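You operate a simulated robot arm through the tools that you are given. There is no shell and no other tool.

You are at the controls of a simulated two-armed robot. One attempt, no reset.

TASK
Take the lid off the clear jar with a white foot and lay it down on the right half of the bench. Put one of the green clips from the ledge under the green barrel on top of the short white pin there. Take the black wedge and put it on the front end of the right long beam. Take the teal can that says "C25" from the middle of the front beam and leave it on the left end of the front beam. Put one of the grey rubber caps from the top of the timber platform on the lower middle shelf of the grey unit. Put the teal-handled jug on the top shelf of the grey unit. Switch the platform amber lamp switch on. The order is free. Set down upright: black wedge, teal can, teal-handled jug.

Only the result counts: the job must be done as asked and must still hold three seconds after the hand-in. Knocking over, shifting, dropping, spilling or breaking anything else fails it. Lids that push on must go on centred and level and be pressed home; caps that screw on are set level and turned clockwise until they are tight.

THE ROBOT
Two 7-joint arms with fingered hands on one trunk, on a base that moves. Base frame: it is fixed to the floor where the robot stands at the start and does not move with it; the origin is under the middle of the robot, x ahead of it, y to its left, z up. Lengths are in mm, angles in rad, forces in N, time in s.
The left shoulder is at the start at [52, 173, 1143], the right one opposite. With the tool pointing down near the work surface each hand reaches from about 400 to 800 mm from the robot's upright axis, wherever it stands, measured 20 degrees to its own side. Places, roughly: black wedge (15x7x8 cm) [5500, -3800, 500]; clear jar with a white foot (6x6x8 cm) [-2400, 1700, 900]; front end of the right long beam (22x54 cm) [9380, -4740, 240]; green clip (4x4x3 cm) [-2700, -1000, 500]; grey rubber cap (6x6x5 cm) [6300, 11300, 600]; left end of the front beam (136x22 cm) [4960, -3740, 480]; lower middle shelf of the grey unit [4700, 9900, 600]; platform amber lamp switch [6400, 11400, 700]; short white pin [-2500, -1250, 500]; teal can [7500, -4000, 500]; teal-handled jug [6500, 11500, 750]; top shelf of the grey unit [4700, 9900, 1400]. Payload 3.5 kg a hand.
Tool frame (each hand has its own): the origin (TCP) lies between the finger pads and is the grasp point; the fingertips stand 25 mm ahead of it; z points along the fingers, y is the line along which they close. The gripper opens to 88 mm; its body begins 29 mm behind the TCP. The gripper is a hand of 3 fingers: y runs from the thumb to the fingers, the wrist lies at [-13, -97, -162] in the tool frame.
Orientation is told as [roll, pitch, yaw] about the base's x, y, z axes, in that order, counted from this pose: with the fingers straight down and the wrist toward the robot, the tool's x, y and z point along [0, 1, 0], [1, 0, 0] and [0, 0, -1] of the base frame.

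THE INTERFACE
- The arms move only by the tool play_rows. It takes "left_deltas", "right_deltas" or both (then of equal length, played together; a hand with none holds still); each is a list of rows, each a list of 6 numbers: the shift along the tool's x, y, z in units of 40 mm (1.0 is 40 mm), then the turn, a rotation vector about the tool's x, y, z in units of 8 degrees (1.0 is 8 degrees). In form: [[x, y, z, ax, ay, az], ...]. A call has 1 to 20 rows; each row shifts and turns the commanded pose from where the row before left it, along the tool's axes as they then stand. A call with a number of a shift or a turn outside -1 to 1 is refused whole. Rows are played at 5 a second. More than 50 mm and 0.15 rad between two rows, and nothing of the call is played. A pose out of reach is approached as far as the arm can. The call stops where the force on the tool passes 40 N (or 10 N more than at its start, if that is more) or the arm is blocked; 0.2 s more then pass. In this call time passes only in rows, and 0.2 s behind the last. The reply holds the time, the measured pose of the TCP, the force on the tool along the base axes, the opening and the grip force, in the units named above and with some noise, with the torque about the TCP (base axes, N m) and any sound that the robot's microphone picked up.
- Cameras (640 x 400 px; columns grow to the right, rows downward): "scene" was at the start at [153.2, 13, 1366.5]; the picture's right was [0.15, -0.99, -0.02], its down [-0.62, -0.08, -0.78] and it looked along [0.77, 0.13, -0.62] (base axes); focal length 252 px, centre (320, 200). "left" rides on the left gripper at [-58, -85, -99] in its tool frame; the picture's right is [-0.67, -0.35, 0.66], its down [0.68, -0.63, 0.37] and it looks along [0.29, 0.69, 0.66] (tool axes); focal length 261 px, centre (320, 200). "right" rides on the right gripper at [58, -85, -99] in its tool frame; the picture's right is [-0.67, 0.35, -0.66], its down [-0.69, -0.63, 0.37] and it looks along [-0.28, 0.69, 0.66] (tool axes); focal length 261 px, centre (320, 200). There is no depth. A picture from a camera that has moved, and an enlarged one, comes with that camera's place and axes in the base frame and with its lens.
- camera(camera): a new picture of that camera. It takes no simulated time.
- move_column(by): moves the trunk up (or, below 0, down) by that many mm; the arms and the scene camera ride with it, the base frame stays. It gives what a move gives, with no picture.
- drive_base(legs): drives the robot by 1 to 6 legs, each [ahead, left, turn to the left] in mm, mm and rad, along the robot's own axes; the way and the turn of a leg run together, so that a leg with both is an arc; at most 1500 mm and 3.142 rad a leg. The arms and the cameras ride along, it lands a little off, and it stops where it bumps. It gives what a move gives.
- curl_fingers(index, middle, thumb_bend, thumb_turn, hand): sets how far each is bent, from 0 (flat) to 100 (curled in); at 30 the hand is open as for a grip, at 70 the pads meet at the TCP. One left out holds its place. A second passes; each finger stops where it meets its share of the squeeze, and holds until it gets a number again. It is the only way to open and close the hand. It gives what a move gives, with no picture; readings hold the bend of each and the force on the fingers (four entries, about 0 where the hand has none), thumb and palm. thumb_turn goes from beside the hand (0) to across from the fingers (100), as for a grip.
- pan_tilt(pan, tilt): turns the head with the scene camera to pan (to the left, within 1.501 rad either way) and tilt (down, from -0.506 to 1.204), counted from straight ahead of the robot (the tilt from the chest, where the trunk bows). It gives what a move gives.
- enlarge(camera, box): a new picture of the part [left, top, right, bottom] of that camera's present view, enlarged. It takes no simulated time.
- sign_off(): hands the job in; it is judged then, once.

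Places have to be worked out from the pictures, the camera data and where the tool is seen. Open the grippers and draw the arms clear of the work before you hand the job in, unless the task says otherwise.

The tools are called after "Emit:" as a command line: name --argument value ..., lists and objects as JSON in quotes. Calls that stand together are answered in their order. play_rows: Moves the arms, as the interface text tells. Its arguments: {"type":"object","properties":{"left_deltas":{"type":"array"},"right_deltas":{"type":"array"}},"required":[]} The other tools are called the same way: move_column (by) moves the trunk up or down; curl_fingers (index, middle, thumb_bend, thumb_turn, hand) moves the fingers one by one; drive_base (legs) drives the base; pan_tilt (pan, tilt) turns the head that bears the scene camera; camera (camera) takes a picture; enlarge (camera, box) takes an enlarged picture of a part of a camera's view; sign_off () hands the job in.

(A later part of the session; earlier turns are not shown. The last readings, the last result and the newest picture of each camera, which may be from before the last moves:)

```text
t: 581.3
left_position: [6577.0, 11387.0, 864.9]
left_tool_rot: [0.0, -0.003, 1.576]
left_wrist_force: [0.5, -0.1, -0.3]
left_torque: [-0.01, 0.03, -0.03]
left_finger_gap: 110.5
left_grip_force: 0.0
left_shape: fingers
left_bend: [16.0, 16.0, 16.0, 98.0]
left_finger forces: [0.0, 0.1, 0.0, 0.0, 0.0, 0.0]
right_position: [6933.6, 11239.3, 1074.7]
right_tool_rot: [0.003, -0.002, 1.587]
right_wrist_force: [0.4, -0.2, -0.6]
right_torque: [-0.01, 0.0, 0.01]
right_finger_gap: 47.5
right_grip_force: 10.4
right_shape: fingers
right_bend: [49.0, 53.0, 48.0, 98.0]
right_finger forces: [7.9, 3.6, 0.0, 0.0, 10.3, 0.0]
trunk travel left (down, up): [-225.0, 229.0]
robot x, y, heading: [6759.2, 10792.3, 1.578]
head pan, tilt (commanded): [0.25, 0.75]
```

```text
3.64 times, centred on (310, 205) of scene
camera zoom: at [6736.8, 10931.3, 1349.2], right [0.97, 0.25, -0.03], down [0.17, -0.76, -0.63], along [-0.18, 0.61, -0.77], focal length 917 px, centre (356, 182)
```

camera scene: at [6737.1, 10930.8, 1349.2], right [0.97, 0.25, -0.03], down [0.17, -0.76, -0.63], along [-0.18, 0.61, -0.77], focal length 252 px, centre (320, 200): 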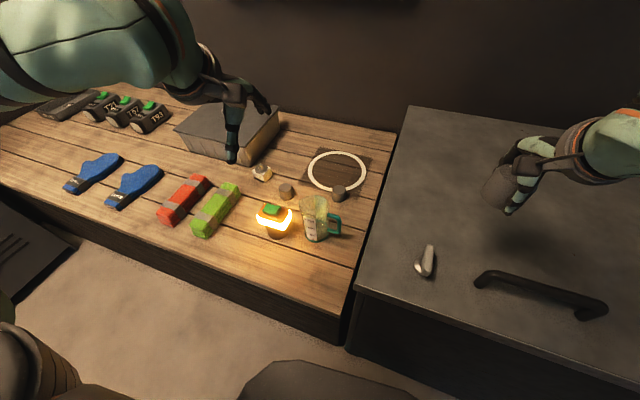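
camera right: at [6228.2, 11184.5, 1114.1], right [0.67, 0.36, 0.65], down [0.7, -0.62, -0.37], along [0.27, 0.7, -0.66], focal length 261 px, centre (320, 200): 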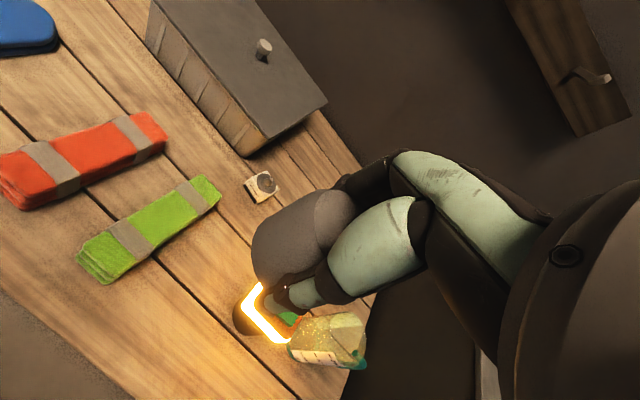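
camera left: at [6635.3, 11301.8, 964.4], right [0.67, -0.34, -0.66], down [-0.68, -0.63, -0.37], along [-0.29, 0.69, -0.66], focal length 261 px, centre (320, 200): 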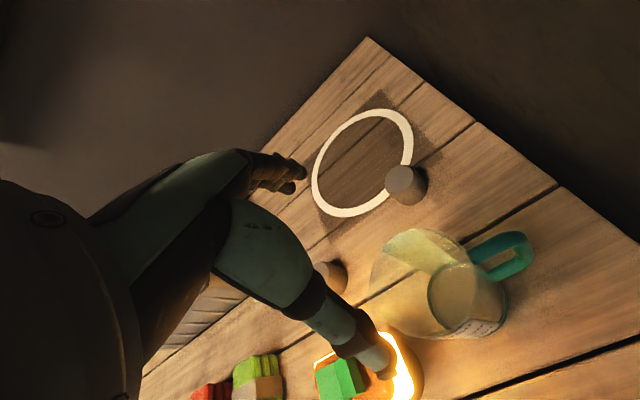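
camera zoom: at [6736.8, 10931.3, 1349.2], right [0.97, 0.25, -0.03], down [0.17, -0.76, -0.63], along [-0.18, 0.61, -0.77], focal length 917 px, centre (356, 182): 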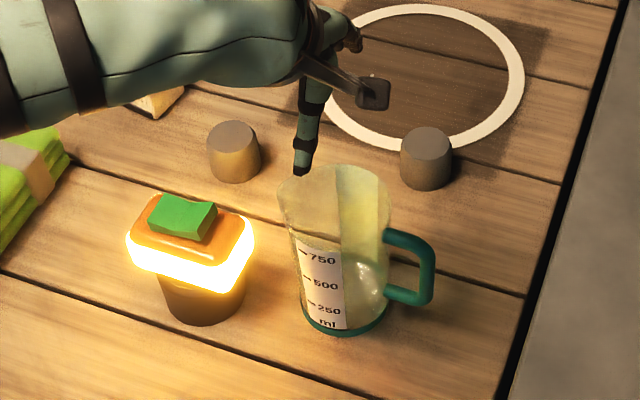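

The hand is centred over the jug, axis about (6577, 11388). I descend with the fingers straddling it north and south.

Emit:
play_rows --left_deltas '[[0, 0.04, 0.7, 0, 0, 0], [0, 0, 0.7, 0, 0, 0], [0, 0, 0.6, 0, 0, 0], [0, 0, 0.5, 0, 0, 0], [0, 0, 0.5, 0, 0, 0]]'

Emit:
camera --camera "left"

Emit:
enlarge --camera "scene" --box '[240, 150, 380, 260]'

```text
t: 582.5
left_position: [6578.6, 11391.0, 744.9]
left_tool_rot: [-0.001, -0.002, 1.577]
left_wrist_force: [0.6, 0.0, -0.2]
left_torque: [0.0, -0.03, 0.02]
left_finger_gap: 110.5
left_grip_force: 0.1
left_shape: fingers
left_bend: [16.0, 16.0, 16.0, 98.0]
left_finger forces: [0.0, 0.0, 0.0, 0.1, 0.0, 0.1]
right_position: [6933.6, 11240.2, 1075.2]
right_tool_rot: [0.001, -0.003, 1.585]
right_wrist_force: [-0.3, 0.2, -0.9]
right_torque: [0.02, -0.04, 0.0]
right_finger_gap: 47.5
right_grip_force: 11.4
right_shape: fingers
right_bend: [49.0, 53.0, 48.0, 98.0]
right_finger forces: [7.7, 3.7, 0.0, 0.1, 10.3, 0.1]
trunk travel left (down, up): [-225.0, 229.0]
robot x, y, heading: [6759.3, 10789.3, 1.579]
head pan, tilt (commanded): [0.25, 0.75]
```

```text
taken
camera left: at [6636.8, 11304.0, 844.6], right [0.67, -0.34, -0.66], down [-0.68, -0.63, -0.37], along [-0.29, 0.69, -0.66], focal length 261 px, centre (320, 200)
```

left: 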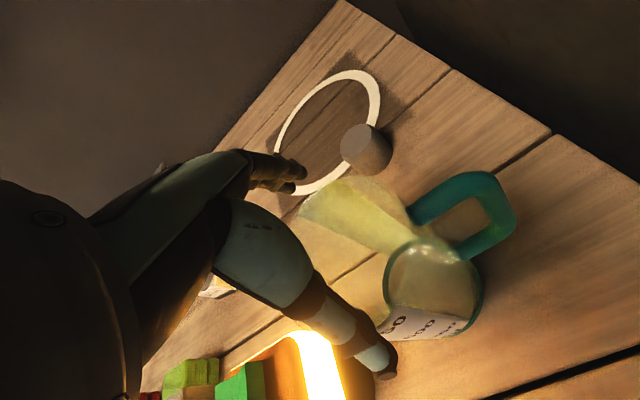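

```text
3.64 times, centred on (310, 205) of scene
camera zoom: at [6737.1, 10931.0, 1349.2], right [0.97, 0.25, -0.03], down [0.17, -0.76, -0.63], along [-0.18, 0.61, -0.77], focal length 917 px, centre (356, 182)
```

zoom: 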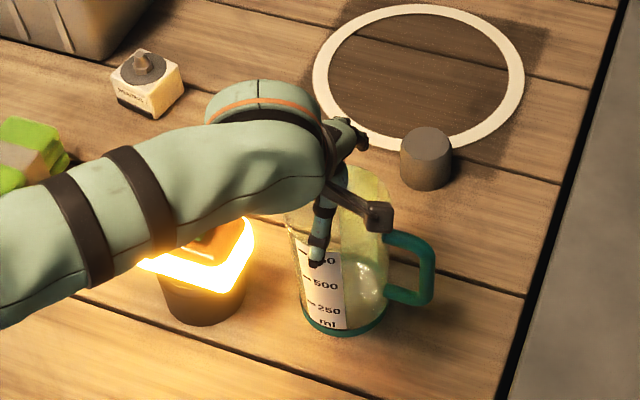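

I go down the last 40 mm, then close on the jug's sides.

Emit:
play_rows --left_deltas '[[0, -0.04, 0.4, 0, 0, 0], [0, 0, 0.35, 0, 0, 0], [0, 0, 0.2, 0, 0, 0]]'

Emit:
curl_fingers --hand "left" --index 28 --middle 28 --thumb_bend 28

Emit:
enlarge --camera "scene" --box '[240, 150, 380, 260]'

Emit:
camera --camera "left"

```text
t: 583.3
left_position: [6579.8, 11384.7, 713.4]
left_tool_rot: [-0.002, -0.01, 1.577]
left_wrist_force: [-0.6, -6.1, 30.9]
left_torque: [-0.24, -0.16, -0.07]
left_finger_gap: 119.0
left_grip_force: 14.6
left_shape: fingers
left_bend: [12.0, 16.0, 11.0, 98.0]
left_finger forces: [9.7, 0.0, 0.0, 0.1, 19.5, 0.1]
right_position: [6934.7, 11234.6, 1076.7]
right_tool_rot: [0.005, -0.006, 1.585]
right_wrist_force: [-0.6, -0.4, -0.4]
right_torque: [0.02, 0.02, -0.02]
right_finger_gap: 47.5
right_grip_force: 11.4
right_shape: fingers
right_bend: [49.0, 53.0, 48.0, 98.0]
right_finger forces: [7.8, 3.6, 0.0, 0.1, 10.3, 0.0]
trunk travel left (down, up): [-225.0, 229.0]
robot x, y, heading: [6755.9, 10788.5, 1.582]
head pan, tilt (commanded): [0.25, 0.75]
```

```text
t: 584.5
left_position: [6581.1, 11386.5, 713.7]
left_tool_rot: [-0.004, -0.013, 1.574]
left_wrist_force: [-0.8, -6.1, 28.7]
left_torque: [0.01, -0.17, -0.03]
left_finger_gap: 118.4
left_grip_force: 24.4
left_shape: fingers
left_bend: [13.0, 27.0, 16.0, 97.0]
left_finger forces: [16.4, 4.4, 0.0, 0.0, 27.7, 0.0]
right_position: [6933.9, 11236.1, 1075.3]
right_tool_rot: [0.003, -0.005, 1.584]
right_wrist_force: [-0.6, 0.2, -1.4]
right_torque: [-0.02, 0.01, -0.02]
right_finger_gap: 47.7
right_grip_force: 11.0
right_shape: fingers
right_bend: [49.0, 53.0, 48.0, 98.0]
right_finger forces: [7.8, 3.6, 0.0, 0.0, 10.2, 0.1]
trunk travel left (down, up): [-225.0, 229.0]
robot x, y, heading: [6761.2, 10793.4, 1.578]
head pan, tilt (commanded): [0.25, 0.75]
stopped (left hand): the force on the tool passed its limit at 42 N (the readings are from after the stop); the commanded pose is now the measured one
```

```text
3.64 times, centred on (310, 205) of scene
camera zoom: at [6737.7, 10926.1, 1349.6], right [0.97, 0.25, -0.03], down [0.17, -0.75, -0.63], along [-0.19, 0.61, -0.77], focal length 917 px, centre (356, 182)
```

zoom: 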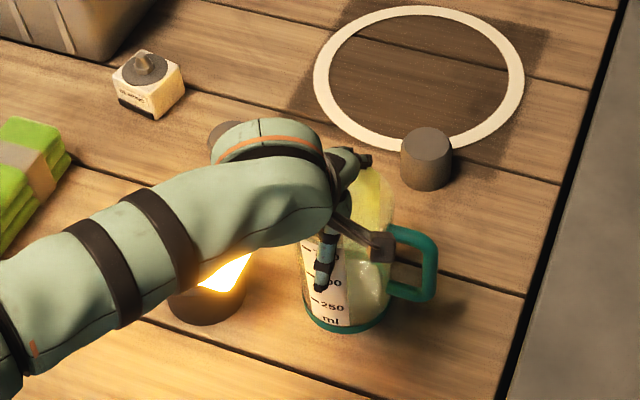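

```text
taken
camera left: at [6638.6, 11300.7, 812.2], right [0.67, -0.34, -0.66], down [-0.68, -0.63, -0.38], along [-0.29, 0.7, -0.65], focal length 261 px, centre (320, 200)
```

left: 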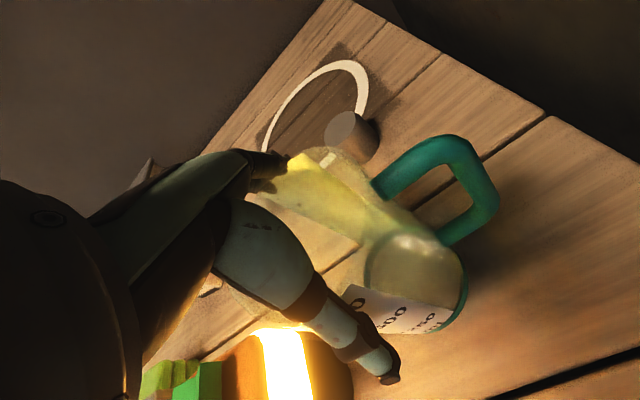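

The jug is wider than thought (fingers at about 118 mm apart), and it is now squeezed between thumb and index with some downward pressure. I ease up slightly and see the forces.

Emit:
play_rows --left_deltas '[[0, 0, -0.1, 0, 0, 0], [0, 0, -0.1, 0, 0, 0]]'

Emit:
camera --camera "left"

```text
t: 585.1
left_position: [6579.7, 11386.8, 716.2]
left_tool_rot: [0.0, -0.002, 1.577]
left_wrist_force: [1.4, 0.4, 3.4]
left_torque: [0.19, -0.06, -0.02]
left_finger_gap: 116.9
left_grip_force: 14.5
left_shape: fingers
left_bend: [14.0, 27.0, 19.0, 97.0]
left_finger forces: [11.8, 4.1, 0.0, 0.1, 13.2, 0.2]
right_position: [6933.2, 11240.0, 1074.7]
right_tool_rot: [0.002, -0.003, 1.584]
right_wrist_force: [0.5, -0.1, -1.3]
right_torque: [0.01, 0.01, 0.04]
right_finger_gap: 47.8
right_grip_force: 11.0
right_shape: fingers
right_bend: [49.0, 53.0, 48.0, 98.0]
right_finger forces: [7.9, 3.7, 0.1, 0.0, 10.3, 0.0]
trunk travel left (down, up): [-225.0, 229.0]
robot x, y, heading: [6757.4, 10791.8, 1.577]
head pan, tilt (commanded): [0.25, 0.75]
```

```text
taken
camera left: at [6637.9, 11301.9, 814.7], right [0.67, -0.34, -0.66], down [-0.68, -0.63, -0.37], along [-0.29, 0.69, -0.66], focal length 261 px, centre (320, 200)
```

left: 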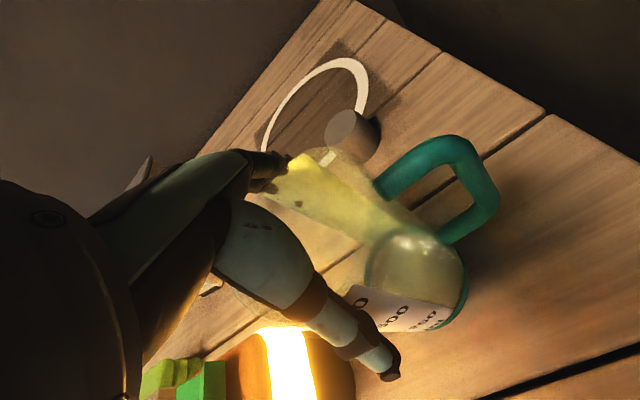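

It is now gripped with about 14 N and little vertical load. I try a small lift.

Emit:
play_rows --left_deltas '[[0, 0, -0.15, 0, 0, 0], [0, 0, -0.2, 0, 0, 0]]'

Emit:
enlarge --camera "scene" --box '[240, 150, 380, 260]'

Emit:
camera --camera "left"

```text
t: 585.7
left_position: [6580.3, 11388.2, 731.0]
left_tool_rot: [-0.001, -0.005, 1.576]
left_wrist_force: [0.1, 0.0, -1.4]
left_torque: [-0.02, -0.01, 0.02]
left_finger_gap: 114.0
left_grip_force: 11.3
left_shape: fingers
left_bend: [16.0, 27.0, 20.0, 97.0]
left_finger forces: [7.3, 4.0, 0.1, 0.1, 11.5, 0.1]
right_position: [6932.8, 11239.0, 1075.2]
right_tool_rot: [0.003, -0.001, 1.584]
right_wrist_force: [-0.1, 0.9, -1.2]
right_torque: [0.03, 0.0, -0.03]
right_finger_gap: 47.7
right_grip_force: 10.6
right_shape: fingers
right_bend: [49.0, 53.0, 48.0, 98.0]
right_finger forces: [7.7, 3.6, 0.0, 0.0, 10.3, 0.0]
trunk travel left (down, up): [-225.0, 229.0]
robot x, y, heading: [6757.9, 10792.1, 1.58]
head pan, tilt (commanded): [0.25, 0.75]
```

```text
3.64 times, centred on (310, 205) of scene
camera zoom: at [6737.1, 10930.9, 1349.2], right [0.97, 0.25, -0.03], down [0.17, -0.76, -0.63], along [-0.18, 0.61, -0.77], focal length 917 px, centre (356, 182)
```

zoom: 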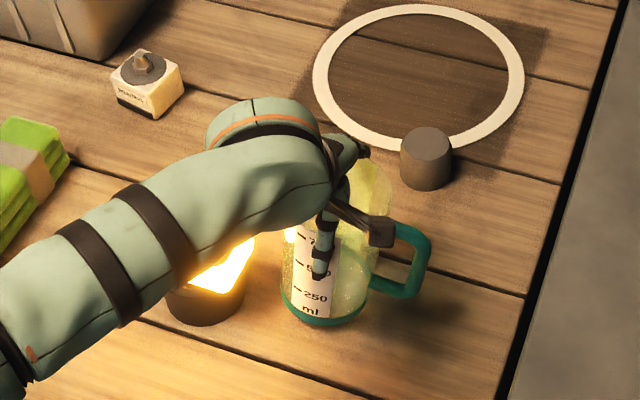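

```text
taken
camera left: at [6638.3, 11302.2, 830.4], right [0.67, -0.34, -0.66], down [-0.68, -0.63, -0.37], along [-0.29, 0.7, -0.66], focal length 261 px, centre (320, 200)
```

left: 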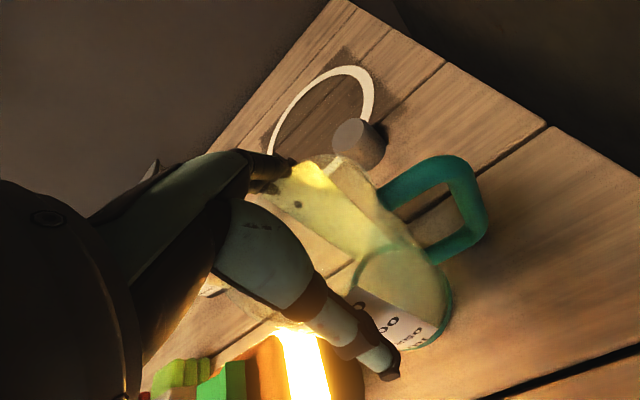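

The jug (light, about 2 N) has lifted. I raise it 50 mm, move it straight south toward the platform's front edge away from the lamp, and set it down there for a tilted regrip.

Emit:
play_rows --left_deltas '[[0, 0, -0.5, 0, 0, 0], [0, 0, -0.7, 0, 0, 0], [0, -0.5, 0, 0, 0, 0], [0, -0.7, 0, 0, 0, 0], [0, -0.8, 0, 0, 0, 0], [0, -0.8, 0, 0, 0, 0], [0, -0.8, 0, 0, 0, 0], [0, -0.7, 0, 0, 0, 0]]'

Emit:
camera --camera "scene"

Emit:
enlarge --camera "scene" --box '[220, 160, 420, 320]'

Emit:
camera --camera "left"

```text
t: 587.5
left_position: [6582.6, 11213.1, 779.0]
left_tool_rot: [-0.002, -0.007, 1.576]
left_wrist_force: [-0.1, -0.2, -1.2]
left_torque: [-0.01, -0.02, 0.0]
left_finger_gap: 112.8
left_grip_force: 10.1
left_shape: fingers
left_bend: [17.0, 27.0, 21.0, 97.0]
left_finger forces: [6.3, 3.6, 0.0, 0.1, 9.6, 0.1]
right_position: [6932.7, 11238.3, 1075.4]
right_tool_rot: [0.002, -0.002, 1.584]
right_wrist_force: [0.4, -0.4, -0.4]
right_torque: [-0.01, 0.0, 0.04]
right_finger_gap: 47.9
right_grip_force: 10.9
right_shape: fingers
right_bend: [49.0, 53.0, 48.0, 98.0]
right_finger forces: [7.7, 3.6, 0.1, 0.1, 10.4, 0.0]
trunk travel left (down, up): [-225.0, 229.0]
robot x, y, heading: [6759.5, 10787.7, 1.576]
head pan, tilt (commanded): [0.25, 0.75]
```

```text
taken
camera scene: at [6737.2, 10930.1, 1349.4], right [0.97, 0.25, -0.03], down [0.17, -0.76, -0.63], along [-0.18, 0.61, -0.77], focal length 252 px, centre (320, 200)
```

scene: 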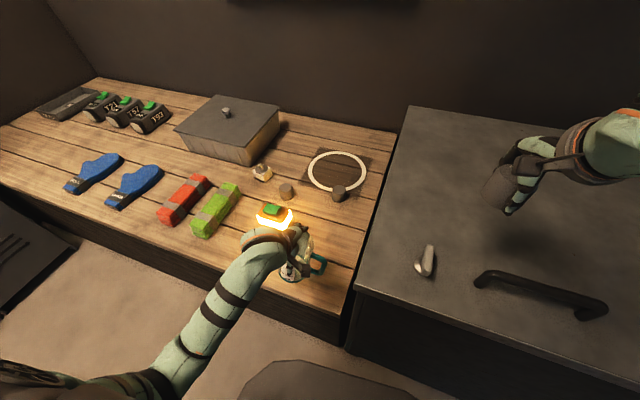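

```text
2.50 times, centred on (320, 240) of scene
camera zoom: at [6737.2, 10930.1, 1349.4], right [0.97, 0.25, -0.03], down [0.17, -0.76, -0.63], along [-0.18, 0.61, -0.77], focal length 630 px, centre (320, 100)
```

zoom: 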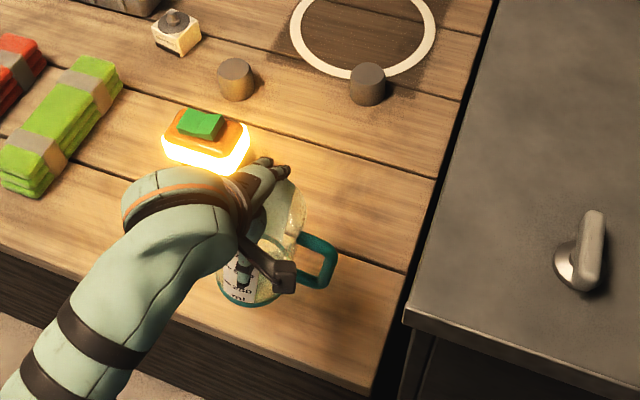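

```text
taken
camera left: at [6639.4, 11127.3, 877.4], right [0.67, -0.34, -0.66], down [-0.68, -0.63, -0.37], along [-0.29, 0.7, -0.66], focal length 261 px, centre (320, 200)
```

left: 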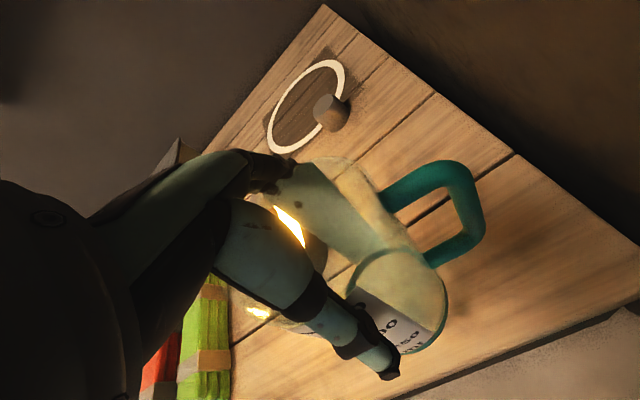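

The jug hangs free over an empty spot near the front edge. I lower it gently until it touches.

Emit:
play_rows --left_deltas '[[0, 0.05, 0.5, 0, 0, 0], [0, 0, 0.5, 0, 0, 0], [0, 0, 0.2, 0, 0, 0], [0, 0, 0.1, 0, 0, 0], [0, 0, 0.08, 0, 0, 0]]'

Emit:
enlarge --camera "scene" --box '[220, 160, 420, 320]'

```text
t: 588.7
left_position: [6580.8, 11216.9, 722.9]
left_tool_rot: [-0.001, -0.003, 1.579]
left_wrist_force: [0.0, 0.2, -1.1]
left_torque: [-0.03, 0.0, -0.03]
left_finger_gap: 112.5
left_grip_force: 8.7
left_shape: fingers
left_bend: [17.0, 27.0, 21.0, 97.0]
left_finger forces: [5.7, 3.5, 0.0, 0.1, 9.1, 0.0]
right_position: [6934.8, 11240.2, 1075.4]
right_tool_rot: [0.002, -0.001, 1.583]
right_wrist_force: [0.3, 0.1, -0.3]
right_torque: [-0.01, 0.01, 0.0]
right_finger_gap: 47.6
right_grip_force: 11.1
right_shape: fingers
right_bend: [49.0, 53.0, 48.0, 98.0]
right_finger forces: [7.7, 3.7, 0.0, 0.0, 10.3, 0.0]
trunk travel left (down, up): [-225.0, 229.0]
robot x, y, heading: [6759.6, 10790.7, 1.578]
head pan, tilt (commanded): [0.25, 0.75]
```

```text
2.50 times, centred on (320, 240) of scene
camera zoom: at [6737.0, 10931.0, 1349.2], right [0.97, 0.25, -0.03], down [0.17, -0.76, -0.63], along [-0.18, 0.61, -0.77], focal length 630 px, centre (320, 100)
```

zoom: 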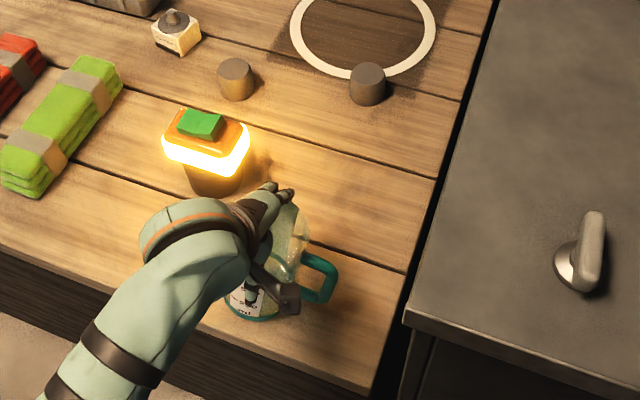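

Still hanging (1.1 N). I continue in 2 mm steps.

Emit:
play_rows --left_deltas '[[0, 0, 0.06, 0, 0, 0], [0, 0, 0.05, 0, 0, 0], [0, 0, 0.05, 0, 0, 0]]'

Emit:
play_rows --left_deltas '[[0, 0, 0.05, 0, 0, 0], [0, 0, 0.05, 0, 0, 0]]'

```text
t: 589.5
left_position: [6582.1, 11214.5, 720.5]
left_tool_rot: [-0.002, -0.01, 1.574]
left_wrist_force: [-1.9, -1.8, 29.8]
left_torque: [-0.04, -0.11, -0.01]
left_finger_gap: 114.1
left_grip_force: 18.3
left_shape: fingers
left_bend: [15.0, 27.0, 21.0, 97.0]
left_finger forces: [10.6, 4.6, 0.1, 0.1, 20.6, 0.0]
right_position: [6935.0, 11235.4, 1076.0]
right_tool_rot: [0.004, -0.005, 1.585]
right_wrist_force: [0.0, -0.5, -0.4]
right_torque: [0.01, -0.01, 0.0]
right_finger_gap: 47.7
right_grip_force: 11.3
right_shape: fingers
right_bend: [49.0, 53.0, 48.0, 98.0]
right_finger forces: [7.8, 3.6, 0.1, 0.0, 10.2, 0.1]
trunk travel left (down, up): [-225.0, 229.0]
robot x, y, heading: [6758.8, 10787.3, 1.581]
head pan, tilt (commanded): [0.25, 0.75]
```

```text
t: 589.9
left_position: [6582.0, 11217.7, 719.9]
left_tool_rot: [-0.005, -0.018, 1.577]
left_wrist_force: [-2.8, -5.6, 30.8]
left_torque: [-0.49, -0.09, -0.06]
left_finger_gap: 114.0
left_grip_force: 20.4
left_shape: fingers
left_bend: [16.0, 27.0, 20.0, 97.0]
left_finger forces: [9.4, 4.9, 0.1, 0.1, 26.4, 0.0]
right_position: [6934.5, 11235.9, 1075.2]
right_tool_rot: [0.004, -0.004, 1.587]
right_wrist_force: [-0.3, 0.8, 0.2]
right_torque: [-0.02, 0.0, 0.01]
right_finger_gap: 48.1
right_grip_force: 10.7
right_shape: fingers
right_bend: [49.0, 53.0, 48.0, 98.0]
right_finger forces: [7.7, 3.6, 0.0, 0.1, 10.3, 0.0]
trunk travel left (down, up): [-225.0, 229.0]
robot x, y, heading: [6758.3, 10793.5, 1.578]
head pan, tilt (commanded): [0.25, 0.75]
stopped in row 1 (left hand): the force on the tool passed its limit at 43 N (the readings are from after the stop); the commanded pose is now the measured one
```

It's firmly down. I ease off 3 mm and open the fingers evenly.

Emit:
play_rows --left_deltas '[[0, 0, -0.08, 0, 0, 0]]'

Emit:
curl_fingers --hand "left" --index 8 --middle 8 --thumb_bend 8

Emit:
play_rows --left_deltas '[[0, 0, -0.2, 0, 0, 0], [0, 0, -0.4, 0, 0, 0], [0, 0, -0.7, 0, 0, 0], [0, 0, -0.8, 0, 0, 0], [0, 0, -0.8, 0, 0, 0], [0, 0, -0.8, 0, 0, 0], [0, 0, -0.8, 0, 0, 0]]'

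Emit:
enlarge --camera "scene" --box '[220, 160, 420, 320]'

Emit:
camera --camera "left"

```text
t: 590.2
left_position: [6581.5, 11216.5, 721.0]
left_tool_rot: [-0.005, -0.013, 1.576]
left_wrist_force: [-1.8, -1.6, 17.9]
left_torque: [-0.03, -0.05, -0.04]
left_finger_gap: 114.3
left_grip_force: 15.0
left_shape: fingers
left_bend: [16.0, 27.0, 21.0, 97.0]
left_finger forces: [9.0, 4.8, 0.0, 0.1, 16.8, 0.0]
right_position: [6934.8, 11238.1, 1074.6]
right_tool_rot: [0.002, -0.003, 1.585]
right_wrist_force: [0.0, 0.5, -0.3]
right_torque: [0.01, 0.02, -0.01]
right_finger_gap: 47.8
right_grip_force: 10.8
right_shape: fingers
right_bend: [49.0, 53.0, 48.0, 98.0]
right_finger forces: [7.8, 3.6, 0.1, 0.1, 10.3, 0.1]
trunk travel left (down, up): [-225.0, 229.0]
robot x, y, heading: [6759.2, 10787.2, 1.575]
head pan, tilt (commanded): [0.25, 0.75]
```

```text
t: 591.2
left_position: [6581.2, 11217.2, 721.4]
left_tool_rot: [-0.003, -0.007, 1.574]
left_wrist_force: [0.1, -0.6, 0.6]
left_torque: [0.01, 0.02, 0.02]
left_finger_gap: 123.1
left_grip_force: 0.0
left_shape: fingers
left_bend: [8.0, 8.0, 8.0, 98.0]
left_finger forces: [0.0, 0.1, 0.0, 0.0, 0.0, 0.0]
right_position: [6933.7, 11238.9, 1074.4]
right_tool_rot: [0.001, -0.001, 1.585]
right_wrist_force: [0.3, -0.2, -0.9]
right_torque: [0.01, 0.0, -0.02]
right_finger_gap: 47.9
right_grip_force: 10.7
right_shape: fingers
right_bend: [49.0, 53.0, 48.0, 98.0]
right_finger forces: [7.7, 3.6, 0.1, 0.0, 10.3, 0.0]
trunk travel left (down, up): [-225.0, 229.0]
robot x, y, heading: [6761.8, 10787.5, 1.575]
head pan, tilt (commanded): [0.25, 0.75]
```

```text
t: 592.9
left_position: [6514.0, 11216.3, 885.5]
left_tool_rot: [0.205, -0.009, 1.608]
left_wrist_force: [1.0, -0.3, -0.1]
left_torque: [0.03, -0.01, -0.03]
left_finger_gap: 122.7
left_grip_force: 0.0
left_shape: fingers
left_bend: [8.0, 8.0, 8.0, 98.0]
left_finger forces: [0.1, 0.0, 0.1, 0.1, 0.1, 0.0]
right_position: [6933.6, 11239.7, 1073.5]
right_tool_rot: [0.002, -0.001, 1.588]
right_wrist_force: [-0.5, 0.0, -0.5]
right_torque: [0.04, 0.01, 0.0]
right_finger_gap: 47.8
right_grip_force: 10.8
right_shape: fingers
right_bend: [49.0, 53.0, 48.0, 98.0]
right_finger forces: [7.7, 3.6, 0.1, 0.0, 10.2, 0.0]
trunk travel left (down, up): [-225.0, 229.0]
robot x, y, heading: [6754.9, 10789.2, 1.577]
head pan, tilt (commanded): [0.25, 0.75]
stopped in row 7 (left hand): the arm was blocked; the commanded pose is now the measured one
```

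```text
2.50 times, centred on (320, 240) of scene
camera zoom: at [6737.0, 10931.3, 1349.2], right [0.97, 0.25, -0.03], down [0.17, -0.76, -0.63], along [-0.18, 0.61, -0.77], focal length 630 px, centre (320, 100)
```

zoom: 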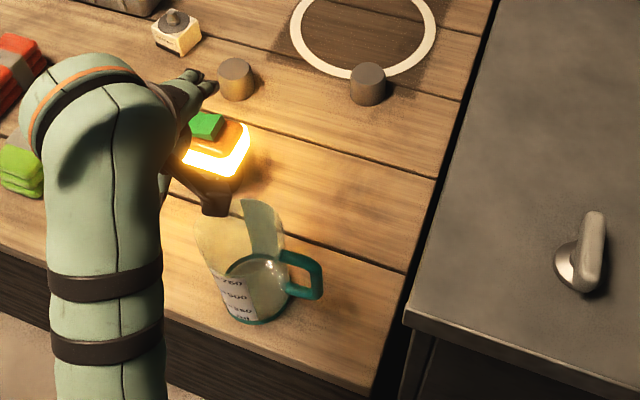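

```text
taken
camera left: at [6594.0, 11134.0, 969.4], right [0.54, -0.32, -0.78], down [-0.72, -0.65, -0.23], along [-0.44, 0.69, -0.58], focal length 261 px, centre (320, 200)
```

left: 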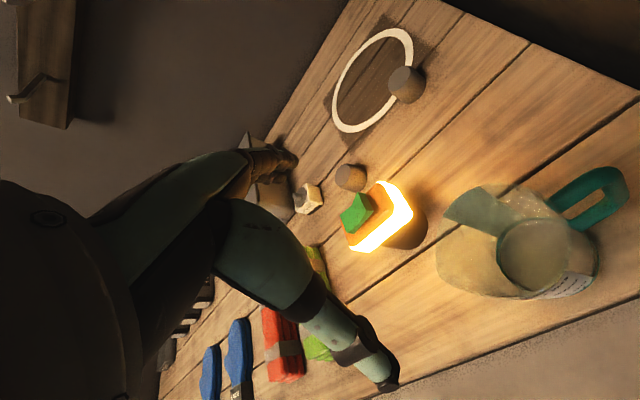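

The jug stands near the front edge, but I want to be sure it is upright. I enlarge it.

Emit:
enlarge --camera "scene" --box '[270, 215, 340, 275]'

Emit:
enlarge --camera "left" --box '[420, 150, 640, 320]'

```text
6.67 times, centred on (305, 245) of scene
camera zoom: at [6737.0, 10931.3, 1349.2], right [0.97, 0.25, -0.03], down [0.17, -0.76, -0.63], along [-0.18, 0.61, -0.77], focal length 1682 px, centre (420, -100)
```

zoom: 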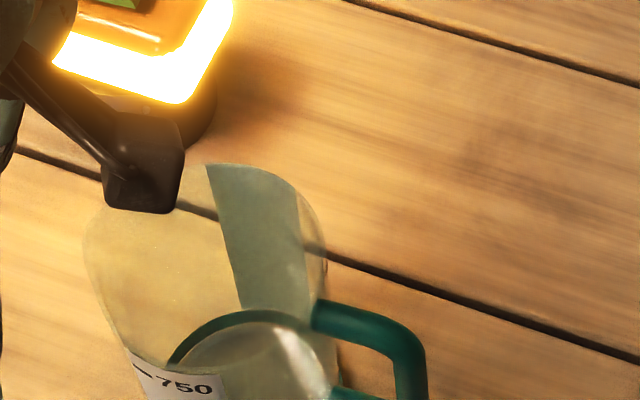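

```text
2.35 times, centred on (530, 235) of left
camera zoom: at [6594.0, 11134.0, 969.4], right [0.54, -0.32, -0.78], down [-0.72, -0.65, -0.23], along [-0.44, 0.69, -0.58], focal length 613 px, centre (-174, 118)
```

zoom: 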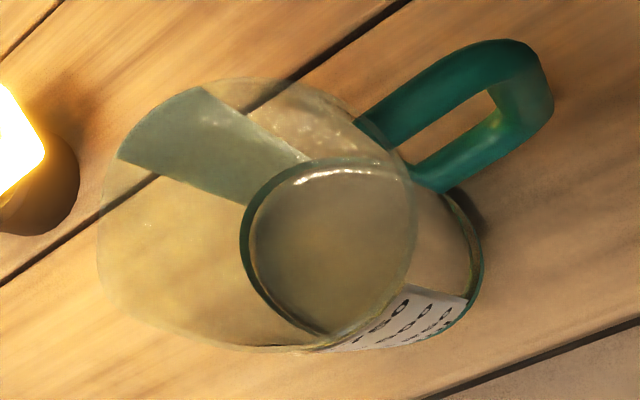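

From the left camera the jug stands upright with axis at about (6555, 11215), conical with a rim about 108 mm wide near z 712. I'll hold it by pinching its near rim wall (thumb outside, fingers inside), which leaves headroom at the shelf. I straighten the left hand and bring it above the near rim.

Emit:
play_rows --left_deltas '[[-0.3, -0.3, -0.3, 0, -0.73, 0.1], [-0.3, -0.4, 0, 0, -0.74, 0.12], [-0.4, -0.6, 0, 0, 0, 0]]'

Emit:
curl_fingers --hand "left" --index 48 --middle 48 --thumb_bend 48

Emit:
camera --camera "left"

Emit:
enlarge --camera "scene" --box '[220, 160, 420, 320]'

```text
t: 593.5
left_position: [6480.8, 11192.6, 896.7]
left_tool_rot: [0.211, -0.016, 1.604]
left_wrist_force: [-0.5, 0.5, -0.7]
left_torque: [0.0, 0.0, -0.03]
left_finger_gap: 122.9
left_grip_force: 0.1
left_shape: fingers
left_bend: [8.0, 8.0, 8.0, 98.0]
left_finger forces: [0.0, 0.0, 0.0, 0.1, 0.0, 0.0]
right_position: [6932.1, 11239.5, 1075.7]
right_tool_rot: [0.003, -0.002, 1.585]
right_wrist_force: [0.0, -0.3, 0.0]
right_torque: [0.0, 0.0, -0.04]
right_finger_gap: 48.0
right_grip_force: 11.1
right_shape: fingers
right_bend: [49.0, 53.0, 48.0, 98.0]
right_finger forces: [7.8, 3.6, 0.0, 0.0, 10.2, 0.1]
trunk travel left (down, up): [-225.0, 229.0]
robot x, y, heading: [6757.3, 10788.3, 1.579]
head pan, tilt (commanded): [0.25, 0.75]
stopped in row 3 (left hand): the arm was blocked; the commanded pose is now the measured one
```

```text
t: 594.5
left_position: [6480.5, 11192.9, 896.3]
left_tool_rot: [0.211, -0.018, 1.603]
left_wrist_force: [-0.2, 0.5, -0.7]
left_torque: [-0.01, -0.01, 0.02]
left_finger_gap: 46.8
left_grip_force: 0.1
left_shape: fingers
left_bend: [48.0, 48.0, 48.0, 98.0]
left_finger forces: [0.1, 0.0, 0.0, 0.0, 0.0, 0.0]
right_position: [6934.0, 11239.2, 1074.1]
right_tool_rot: [0.001, -0.002, 1.585]
right_wrist_force: [-0.1, 0.4, -0.5]
right_torque: [0.01, -0.02, 0.0]
right_finger_gap: 47.8
right_grip_force: 10.8
right_shape: fingers
right_bend: [49.0, 53.0, 48.0, 98.0]
right_finger forces: [7.7, 3.5, 0.0, 0.1, 10.3, 0.0]
trunk travel left (down, up): [-225.0, 229.0]
robot x, y, heading: [6760.0, 10792.1, 1.575]
head pan, tilt (commanded): [0.25, 0.75]
```

```text
taken
camera left: at [6561.4, 11109.4, 980.1], right [0.53, -0.32, -0.79], down [-0.73, -0.65, -0.23], along [-0.44, 0.69, -0.57], focal length 261 px, centre (320, 200)
```

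left: 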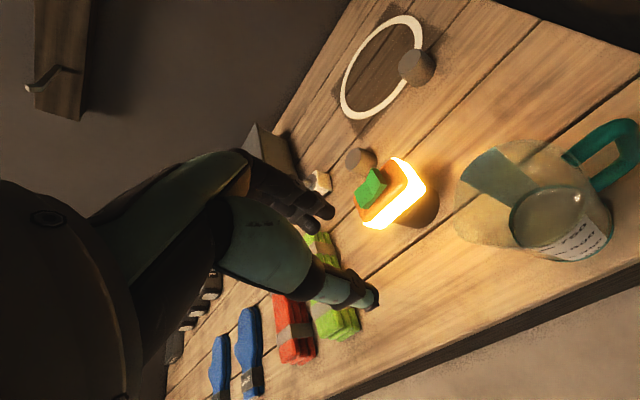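

```text
2.50 times, centred on (320, 240) of scene
camera zoom: at [6736.9, 10930.8, 1349.2], right [0.97, 0.25, -0.03], down [0.17, -0.76, -0.63], along [-0.18, 0.61, -0.77], focal length 630 px, centre (320, 100)
```

zoom: 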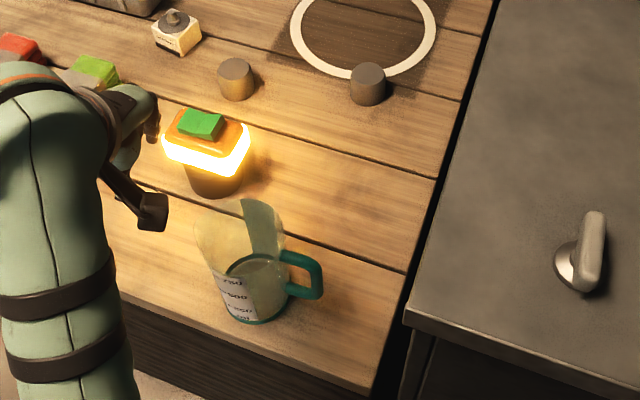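

The left arm is blocked, probably its elbow against something. I raise the left hand away to free it.

Emit:
play_rows --left_deltas '[[0.3, 0, -0.6, 0, 0, 0], [0.3, 0, -0.6, 0, 0, 0], [0.2, 0, -0.6, 0, 0, 0], [0, 0, -0.6, 0, 0, 0]]'

Emit:
pan_tilt --pan 0.6 --tilt 0.85

Emit:
camera --camera "scene"

```text
t: 595.7
left_position: [6437.9, 11189.8, 1010.8]
left_tool_rot: [0.295, -0.045, 1.664]
left_wrist_force: [-0.1, -0.1, 0.9]
left_torque: [0.0, -0.01, -0.01]
left_finger_gap: 46.2
left_grip_force: 0.1
left_shape: fingers
left_bend: [48.0, 48.0, 48.0, 98.0]
left_finger forces: [0.1, 0.0, 0.0, 0.1, 0.0, 0.1]
right_position: [6933.3, 11238.8, 1075.3]
right_tool_rot: [0.001, -0.002, 1.586]
right_wrist_force: [0.0, 0.2, -1.3]
right_torque: [0.0, -0.01, 0.02]
right_finger_gap: 47.8
right_grip_force: 10.6
right_shape: fingers
right_bend: [49.0, 53.0, 48.0, 98.0]
right_finger forces: [7.7, 3.6, 0.1, 0.0, 10.2, 0.0]
trunk travel left (down, up): [-225.0, 229.0]
robot x, y, heading: [6757.0, 10788.8, 1.574]
head pan, tilt (commanded): [0.25, 0.75]
stopped in row 4 (left hand): the arm was blocked; the commanded pose is now the measured one
```

```text
t: 596.5
left_position: [6437.6, 11188.7, 1010.0]
left_tool_rot: [0.295, -0.042, 1.663]
left_wrist_force: [-0.1, 0.2, -0.1]
left_torque: [-0.02, 0.03, 0.01]
left_finger_gap: 46.4
left_grip_force: 0.1
left_shape: fingers
left_bend: [48.0, 48.0, 48.0, 98.0]
left_finger forces: [0.0, 0.0, 0.0, 0.1, 0.0, 0.0]
right_position: [6934.1, 11239.4, 1076.1]
right_tool_rot: [0.002, -0.002, 1.585]
right_wrist_force: [-0.2, -0.1, -0.9]
right_torque: [0.0, -0.01, 0.0]
right_finger_gap: 47.8
right_grip_force: 11.1
right_shape: fingers
right_bend: [49.0, 53.0, 48.0, 98.0]
right_finger forces: [7.7, 3.6, 0.0, 0.1, 10.3, 0.0]
trunk travel left (down, up): [-225.0, 229.0]
robot x, y, heading: [6756.8, 10788.5, 1.579]
head pan, tilt (commanded): [0.6, 0.85]
```

```text
taken
camera scene: at [6713.5, 10913.9, 1343.5], right [0.82, 0.56, -0.08], down [0.43, -0.7, -0.57], along [-0.38, 0.43, -0.82], focal length 252 px, centre (320, 200)
```

scene: 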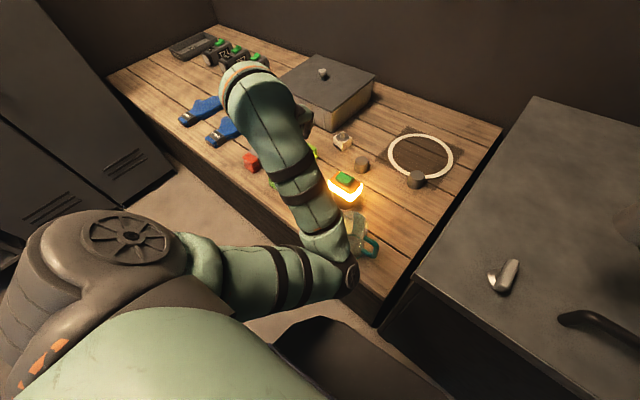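

The left elbow has swung inward under the shoulder. I extend the left hand forward at height to straighten the arm, then bring it back, hoping the elbow returns outward.

Emit:
play_rows --left_deltas '[[0, 0.8, -0.3, 0, -0.5, 0.2], [0, 0.8, -0.3, 0, -0.5, 0.2], [0, 0.8, 0, 0.1, -0.5, 0.2], [0, 0.8, 0, 0.1, -0.5, 0], [0, 0.8, 0, 0.1, 0, 0], [0, 0.8, 0, 0, 0, 0], [0, 0.8, 0, 0, 0, 0]]'

Emit:
camera --camera "scene"

```text
t: 598.1
left_position: [6440.3, 11415.4, 1034.4]
left_tool_rot: [0.012, 0.017, 1.581]
left_wrist_force: [-0.2, -0.1, -0.4]
left_torque: [-0.01, -0.02, 0.02]
left_finger_gap: 46.5
left_grip_force: 0.0
left_shape: fingers
left_bend: [48.0, 48.0, 48.0, 98.0]
left_finger forces: [0.1, 0.0, 0.0, 0.0, 0.0, 0.0]
right_position: [6932.3, 11239.9, 1073.9]
right_tool_rot: [0.0, -0.003, 1.584]
right_wrist_force: [0.3, -0.7, -0.3]
right_torque: [0.01, 0.0, -0.02]
right_finger_gap: 48.0
right_grip_force: 10.6
right_shape: fingers
right_bend: [49.0, 53.0, 48.0, 98.0]
right_finger forces: [7.8, 3.6, 0.0, 0.0, 10.4, 0.1]
trunk travel left (down, up): [-225.0, 229.0]
robot x, y, heading: [6757.2, 10786.2, 1.578]
head pan, tilt (commanded): [0.6, 0.85]
```

```text
taken
camera scene: at [6712.9, 10914.7, 1343.4], right [0.82, 0.56, -0.08], down [0.43, -0.7, -0.57], along [-0.38, 0.43, -0.82], focal length 252 px, centre (320, 200)
```

scene: 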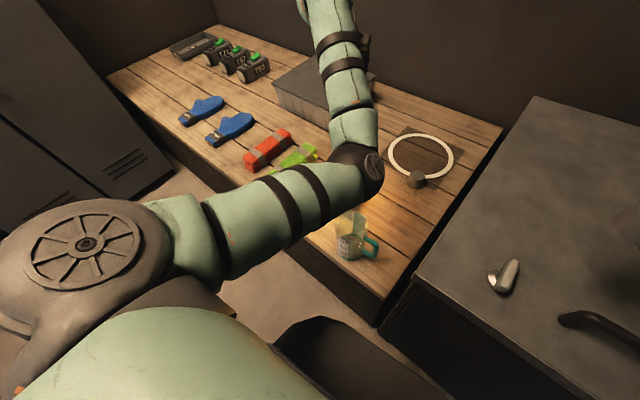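

The hand is straight again but the elbow is still inward. I extend further and swing the hand to the left, to let the elbow fall outward.

Emit:
play_rows --left_deltas '[[0, 0.8, -0.3, 0, 0, 0], [0.3, 0.8, -0.3, 0, 0, 0], [0.6, 0.8, 0, 0, 0, 0], [0.9, 0.4, 0, 0, 0, 0], [0.9, 0, 0, 0, 0, 0], [0.9, 0, 0, 0, 0, 0], [0.9, -0.3, 0, 0, 0, 0], [0.9, -0.5, 0, 0, 0, 0], [0.9, -0.7, 0, 0, 0, 0], [0.6, -0.9, 0, 0, 0, 0]]'

Emit:
camera --camera "scene"

```text
t: 600.3
left_position: [6193.9, 11405.8, 1055.4]
left_tool_rot: [0.014, 0.018, 1.58]
left_wrist_force: [-0.1, -0.1, 0.8]
left_torque: [-0.01, 0.01, 0.0]
left_finger_gap: 46.2
left_grip_force: 0.1
left_shape: fingers
left_bend: [48.0, 48.0, 48.0, 98.0]
left_finger forces: [0.0, 0.0, 0.1, 0.0, 0.0, 0.0]
left hand out of reach, approached as far as the arm can: row 4, 5, 6
right_position: [6933.4, 11239.7, 1075.3]
right_tool_rot: [0.003, -0.002, 1.584]
right_wrist_force: [0.4, 0.6, 0.0]
right_torque: [0.01, -0.03, 0.02]
right_finger_gap: 47.9
right_grip_force: 11.0
right_shape: fingers
right_bend: [49.0, 53.0, 48.0, 98.0]
right_finger forces: [7.7, 3.7, 0.0, 0.1, 10.2, 0.0]
trunk travel left (down, up): [-225.0, 229.0]
robot x, y, heading: [6758.3, 10789.3, 1.577]
head pan, tilt (commanded): [0.6, 0.85]
```

```text
taken
camera scene: at [6712.8, 10913.3, 1343.6], right [0.82, 0.56, -0.08], down [0.43, -0.7, -0.57], along [-0.38, 0.43, -0.82], focal length 252 px, centre (320, 200)
```

scene: 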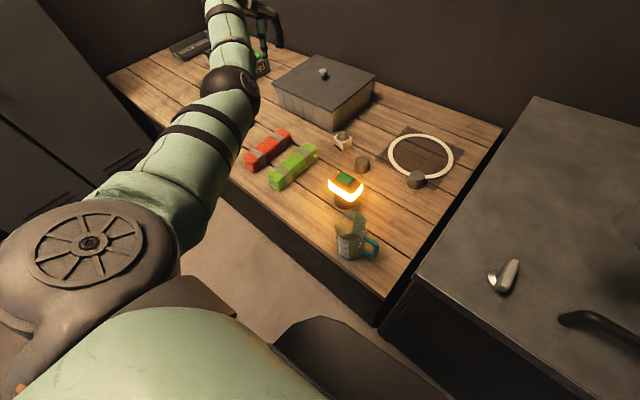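

The elbow keeps to the inner side. Tilting the hand so that the wrist must come from the left should drive it outward; I bring the hand closer and tilt it as before.

Emit:
play_rows --left_deltas '[[-0.5, -0.3, 0, 0, 0, 0], [-0.5, -0.3, 0, 0, 0, 0], [0, 0, 0, 0, -1, 0], [0, 0, 0, 0, -1, 0], [0, 0, 0, 0, -1, 0], [0, 0, 0, 0, -1, 0], [0, 0, 0, 0, -1, 0], [0, 0, 0, 0, -1, 0], [0, 0, 0, 0, -1, 0], [0, 0, 0, 0, -1, 0]]'

Emit:
camera --camera "scene"

```text
t: 602.5
left_position: [6235.0, 11349.1, 1021.1]
left_tool_rot: [-1.106, 0.016, 1.582]
left_wrist_force: [-0.4, 0.4, -0.3]
left_torque: [-0.01, 0.0, 0.01]
left_finger_gap: 46.2
left_grip_force: 0.1
left_shape: fingers
left_bend: [48.0, 48.0, 48.0, 98.0]
left_finger forces: [0.0, 0.0, 0.1, 0.0, 0.0, 0.0]
left hand out of reach, approached as far as the arm can: row 8, 9, 10
right_position: [6932.5, 11238.6, 1075.0]
right_tool_rot: [0.0, -0.002, 1.585]
right_wrist_force: [-0.1, 0.9, -0.4]
right_torque: [-0.02, -0.02, 0.0]
right_finger_gap: 47.9
right_grip_force: 10.4
right_shape: fingers
right_bend: [49.0, 53.0, 48.0, 98.0]
right_finger forces: [7.8, 3.7, 0.0, 0.0, 10.2, 0.1]
trunk travel left (down, up): [-225.0, 229.0]
robot x, y, heading: [6758.9, 10791.8, 1.579]
head pan, tilt (commanded): [0.6, 0.85]
```

```text
taken
camera scene: at [6712.3, 10913.6, 1343.5], right [0.82, 0.56, -0.08], down [0.43, -0.7, -0.57], along [-0.38, 0.43, -0.82], focal length 252 px, centre (320, 200)
```

scene: 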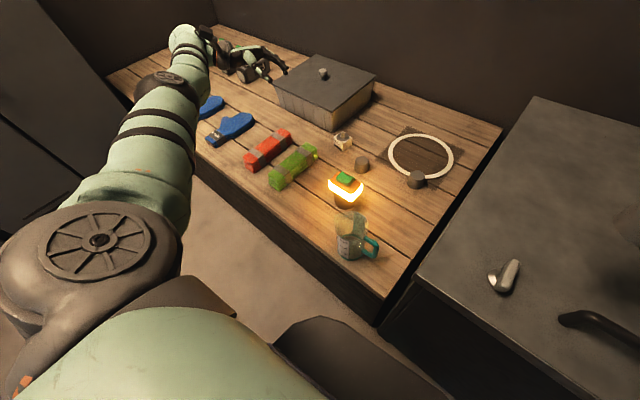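

The arm is now nearly straight with the hand tilted. I bring the hand east and closer, so that the forearm has to come from the left.

Emit:
play_rows --left_deltas '[[-0.28, -0.42, 0.56, 0, 0, 0], [-0.28, -0.42, 0.56, 0, 0, 0], [-0.28, -0.42, 0.56, 0, 0, 0], [-0.28, -0.42, 0.56, 0, 0, 0], [-0.28, -0.42, 0.56, 0, 0, 0], [-0.28, -0.42, 0.56, 0, 0, 0], [-0.28, 0, 0.56, 0, 0, 0]]'

Emit:
camera --camera "scene"

```text
t: 604.1
left_position: [6277.4, 11383.3, 992.7]
left_tool_rot: [-1.103, 0.019, 1.579]
left_wrist_force: [0.7, 0.0, -0.4]
left_torque: [0.01, -0.02, -0.05]
left_finger_gap: 46.3
left_grip_force: 0.1
left_shape: fingers
left_bend: [48.0, 48.0, 48.0, 98.0]
left_finger forces: [0.0, 0.1, 0.0, 0.0, 0.0, 0.0]
left hand out of reach, approached as far as the arm can: row 1, 2, 3, 4, 5, 6, 7
right_position: [6933.4, 11239.6, 1074.8]
right_tool_rot: [0.002, -0.001, 1.585]
right_wrist_force: [-0.8, 0.4, 0.0]
right_torque: [0.0, -0.01, 0.01]
right_finger_gap: 47.8
right_grip_force: 10.6
right_shape: fingers
right_bend: [49.0, 53.0, 48.0, 98.0]
right_finger forces: [7.7, 3.6, 0.0, 0.0, 10.1, 0.0]
trunk travel left (down, up): [-225.0, 229.0]
robot x, y, heading: [6759.1, 10788.6, 1.58]
head pan, tilt (commanded): [0.6, 0.85]
```

```text
taken
camera scene: at [6713.7, 10914.4, 1343.5], right [0.82, 0.57, -0.08], down [0.43, -0.7, -0.57], along [-0.38, 0.43, -0.82], focal length 252 px, centre (320, 200)
```

scene: 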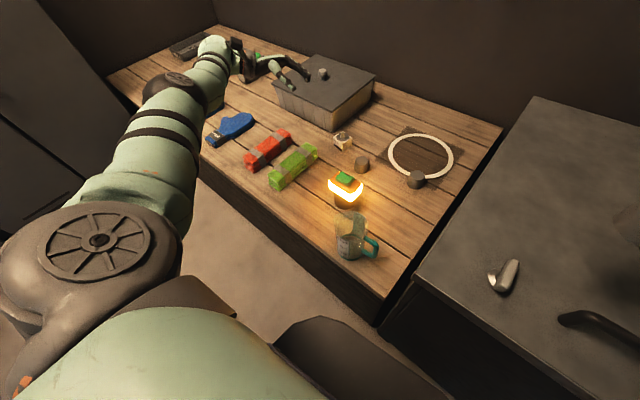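

Straight arm, no bend. The tilt in the other direction should turn the elbow back around; I tilt the left hand the opposite way and watch the elbow.

Emit:
play_rows --left_deltas '[[0, 0, 0, 0, 1, 0], [0, 0, 0, 0, 1, 0], [0, 0, 0, 0, 1, 0], [0, 0, 0, 0, 1, 0], [0, 0, 0, 0, 1, 0], [0, 0, 0, 0, 1, 0], [0, 0, 0, 0, 1, 0], [0, 0, 0, 0, 1, 0]]'

Emit:
play_rows --left_deltas '[[0, 0, 0, 0, 1, 0], [0, 0, 0, 0, 1, 0], [0, 0, 0, 0, 1, 0], [0, 0, 0, 0, 1, 0], [0, 0, 0, 0, 1, 0], [0, 0, 0, 0, 1, 0], [0, 0, 0, 0, 1, 0], [0, 0, 0, 0, 1, 0], [0, 0, 0, 0, 1, 0]]'

Emit:
camera --camera "scene"

```text
t: 605.9
left_position: [6221.0, 11457.0, 988.9]
left_tool_rot: [0.015, 0.019, 1.579]
left_wrist_force: [0.5, -0.6, -0.1]
left_torque: [-0.01, 0.01, 0.01]
left_finger_gap: 46.5
left_grip_force: 0.0
left_shape: fingers
left_bend: [48.0, 48.0, 48.0, 98.0]
left_finger forces: [0.0, 0.0, 0.1, 0.0, 0.0, 0.1]
left hand out of reach, approached as far as the arm can: row 1, 2, 3, 4, 5, 6, 7, 8
right_position: [6933.8, 11238.7, 1074.0]
right_tool_rot: [0.004, 0.001, 1.585]
right_wrist_force: [0.0, 0.3, -0.6]
right_torque: [-0.04, 0.03, 0.01]
right_finger_gap: 48.0
right_grip_force: 11.1
right_shape: fingers
right_bend: [49.0, 53.0, 48.0, 98.0]
right_finger forces: [7.7, 3.6, 0.0, 0.0, 10.1, 0.0]
trunk travel left (down, up): [-225.0, 229.0]
robot x, y, heading: [6756.4, 10791.5, 1.577]
head pan, tilt (commanded): [0.6, 0.85]
```

```text
t: 607.9
left_position: [6196.8, 11508.1, 987.5]
left_tool_rot: [1.272, 0.017, 1.582]
left_wrist_force: [-1.0, -0.9, 0.7]
left_torque: [0.01, 0.02, 0.0]
left_finger_gap: 46.7
left_grip_force: 0.0
left_shape: fingers
left_bend: [48.0, 48.0, 48.0, 98.0]
left_finger forces: [0.1, 0.0, 0.0, 0.0, 0.0, 0.1]
left hand out of reach, approached as far as the arm can: row 1, 2, 3, 4, 5, 6, 7
right_position: [6933.3, 11240.7, 1075.2]
right_tool_rot: [0.001, -0.002, 1.585]
right_wrist_force: [0.2, 0.5, -1.3]
right_torque: [-0.01, -0.02, 0.01]
right_finger_gap: 47.8
right_grip_force: 11.1
right_shape: fingers
right_bend: [49.0, 53.0, 48.0, 98.0]
right_finger forces: [7.8, 3.6, 0.1, 0.1, 10.2, 0.0]
trunk travel left (down, up): [-225.0, 229.0]
robot x, y, heading: [6759.5, 10791.5, 1.58]
head pan, tilt (commanded): [0.6, 0.85]
```

```text
taken
camera scene: at [6713.3, 10914.2, 1343.5], right [0.82, 0.56, -0.08], down [0.43, -0.7, -0.57], along [-0.38, 0.43, -0.82], focal length 252 px, centre (320, 200)
```

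scene: 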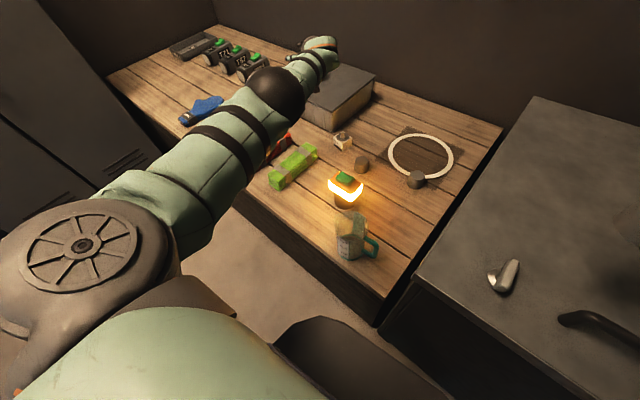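

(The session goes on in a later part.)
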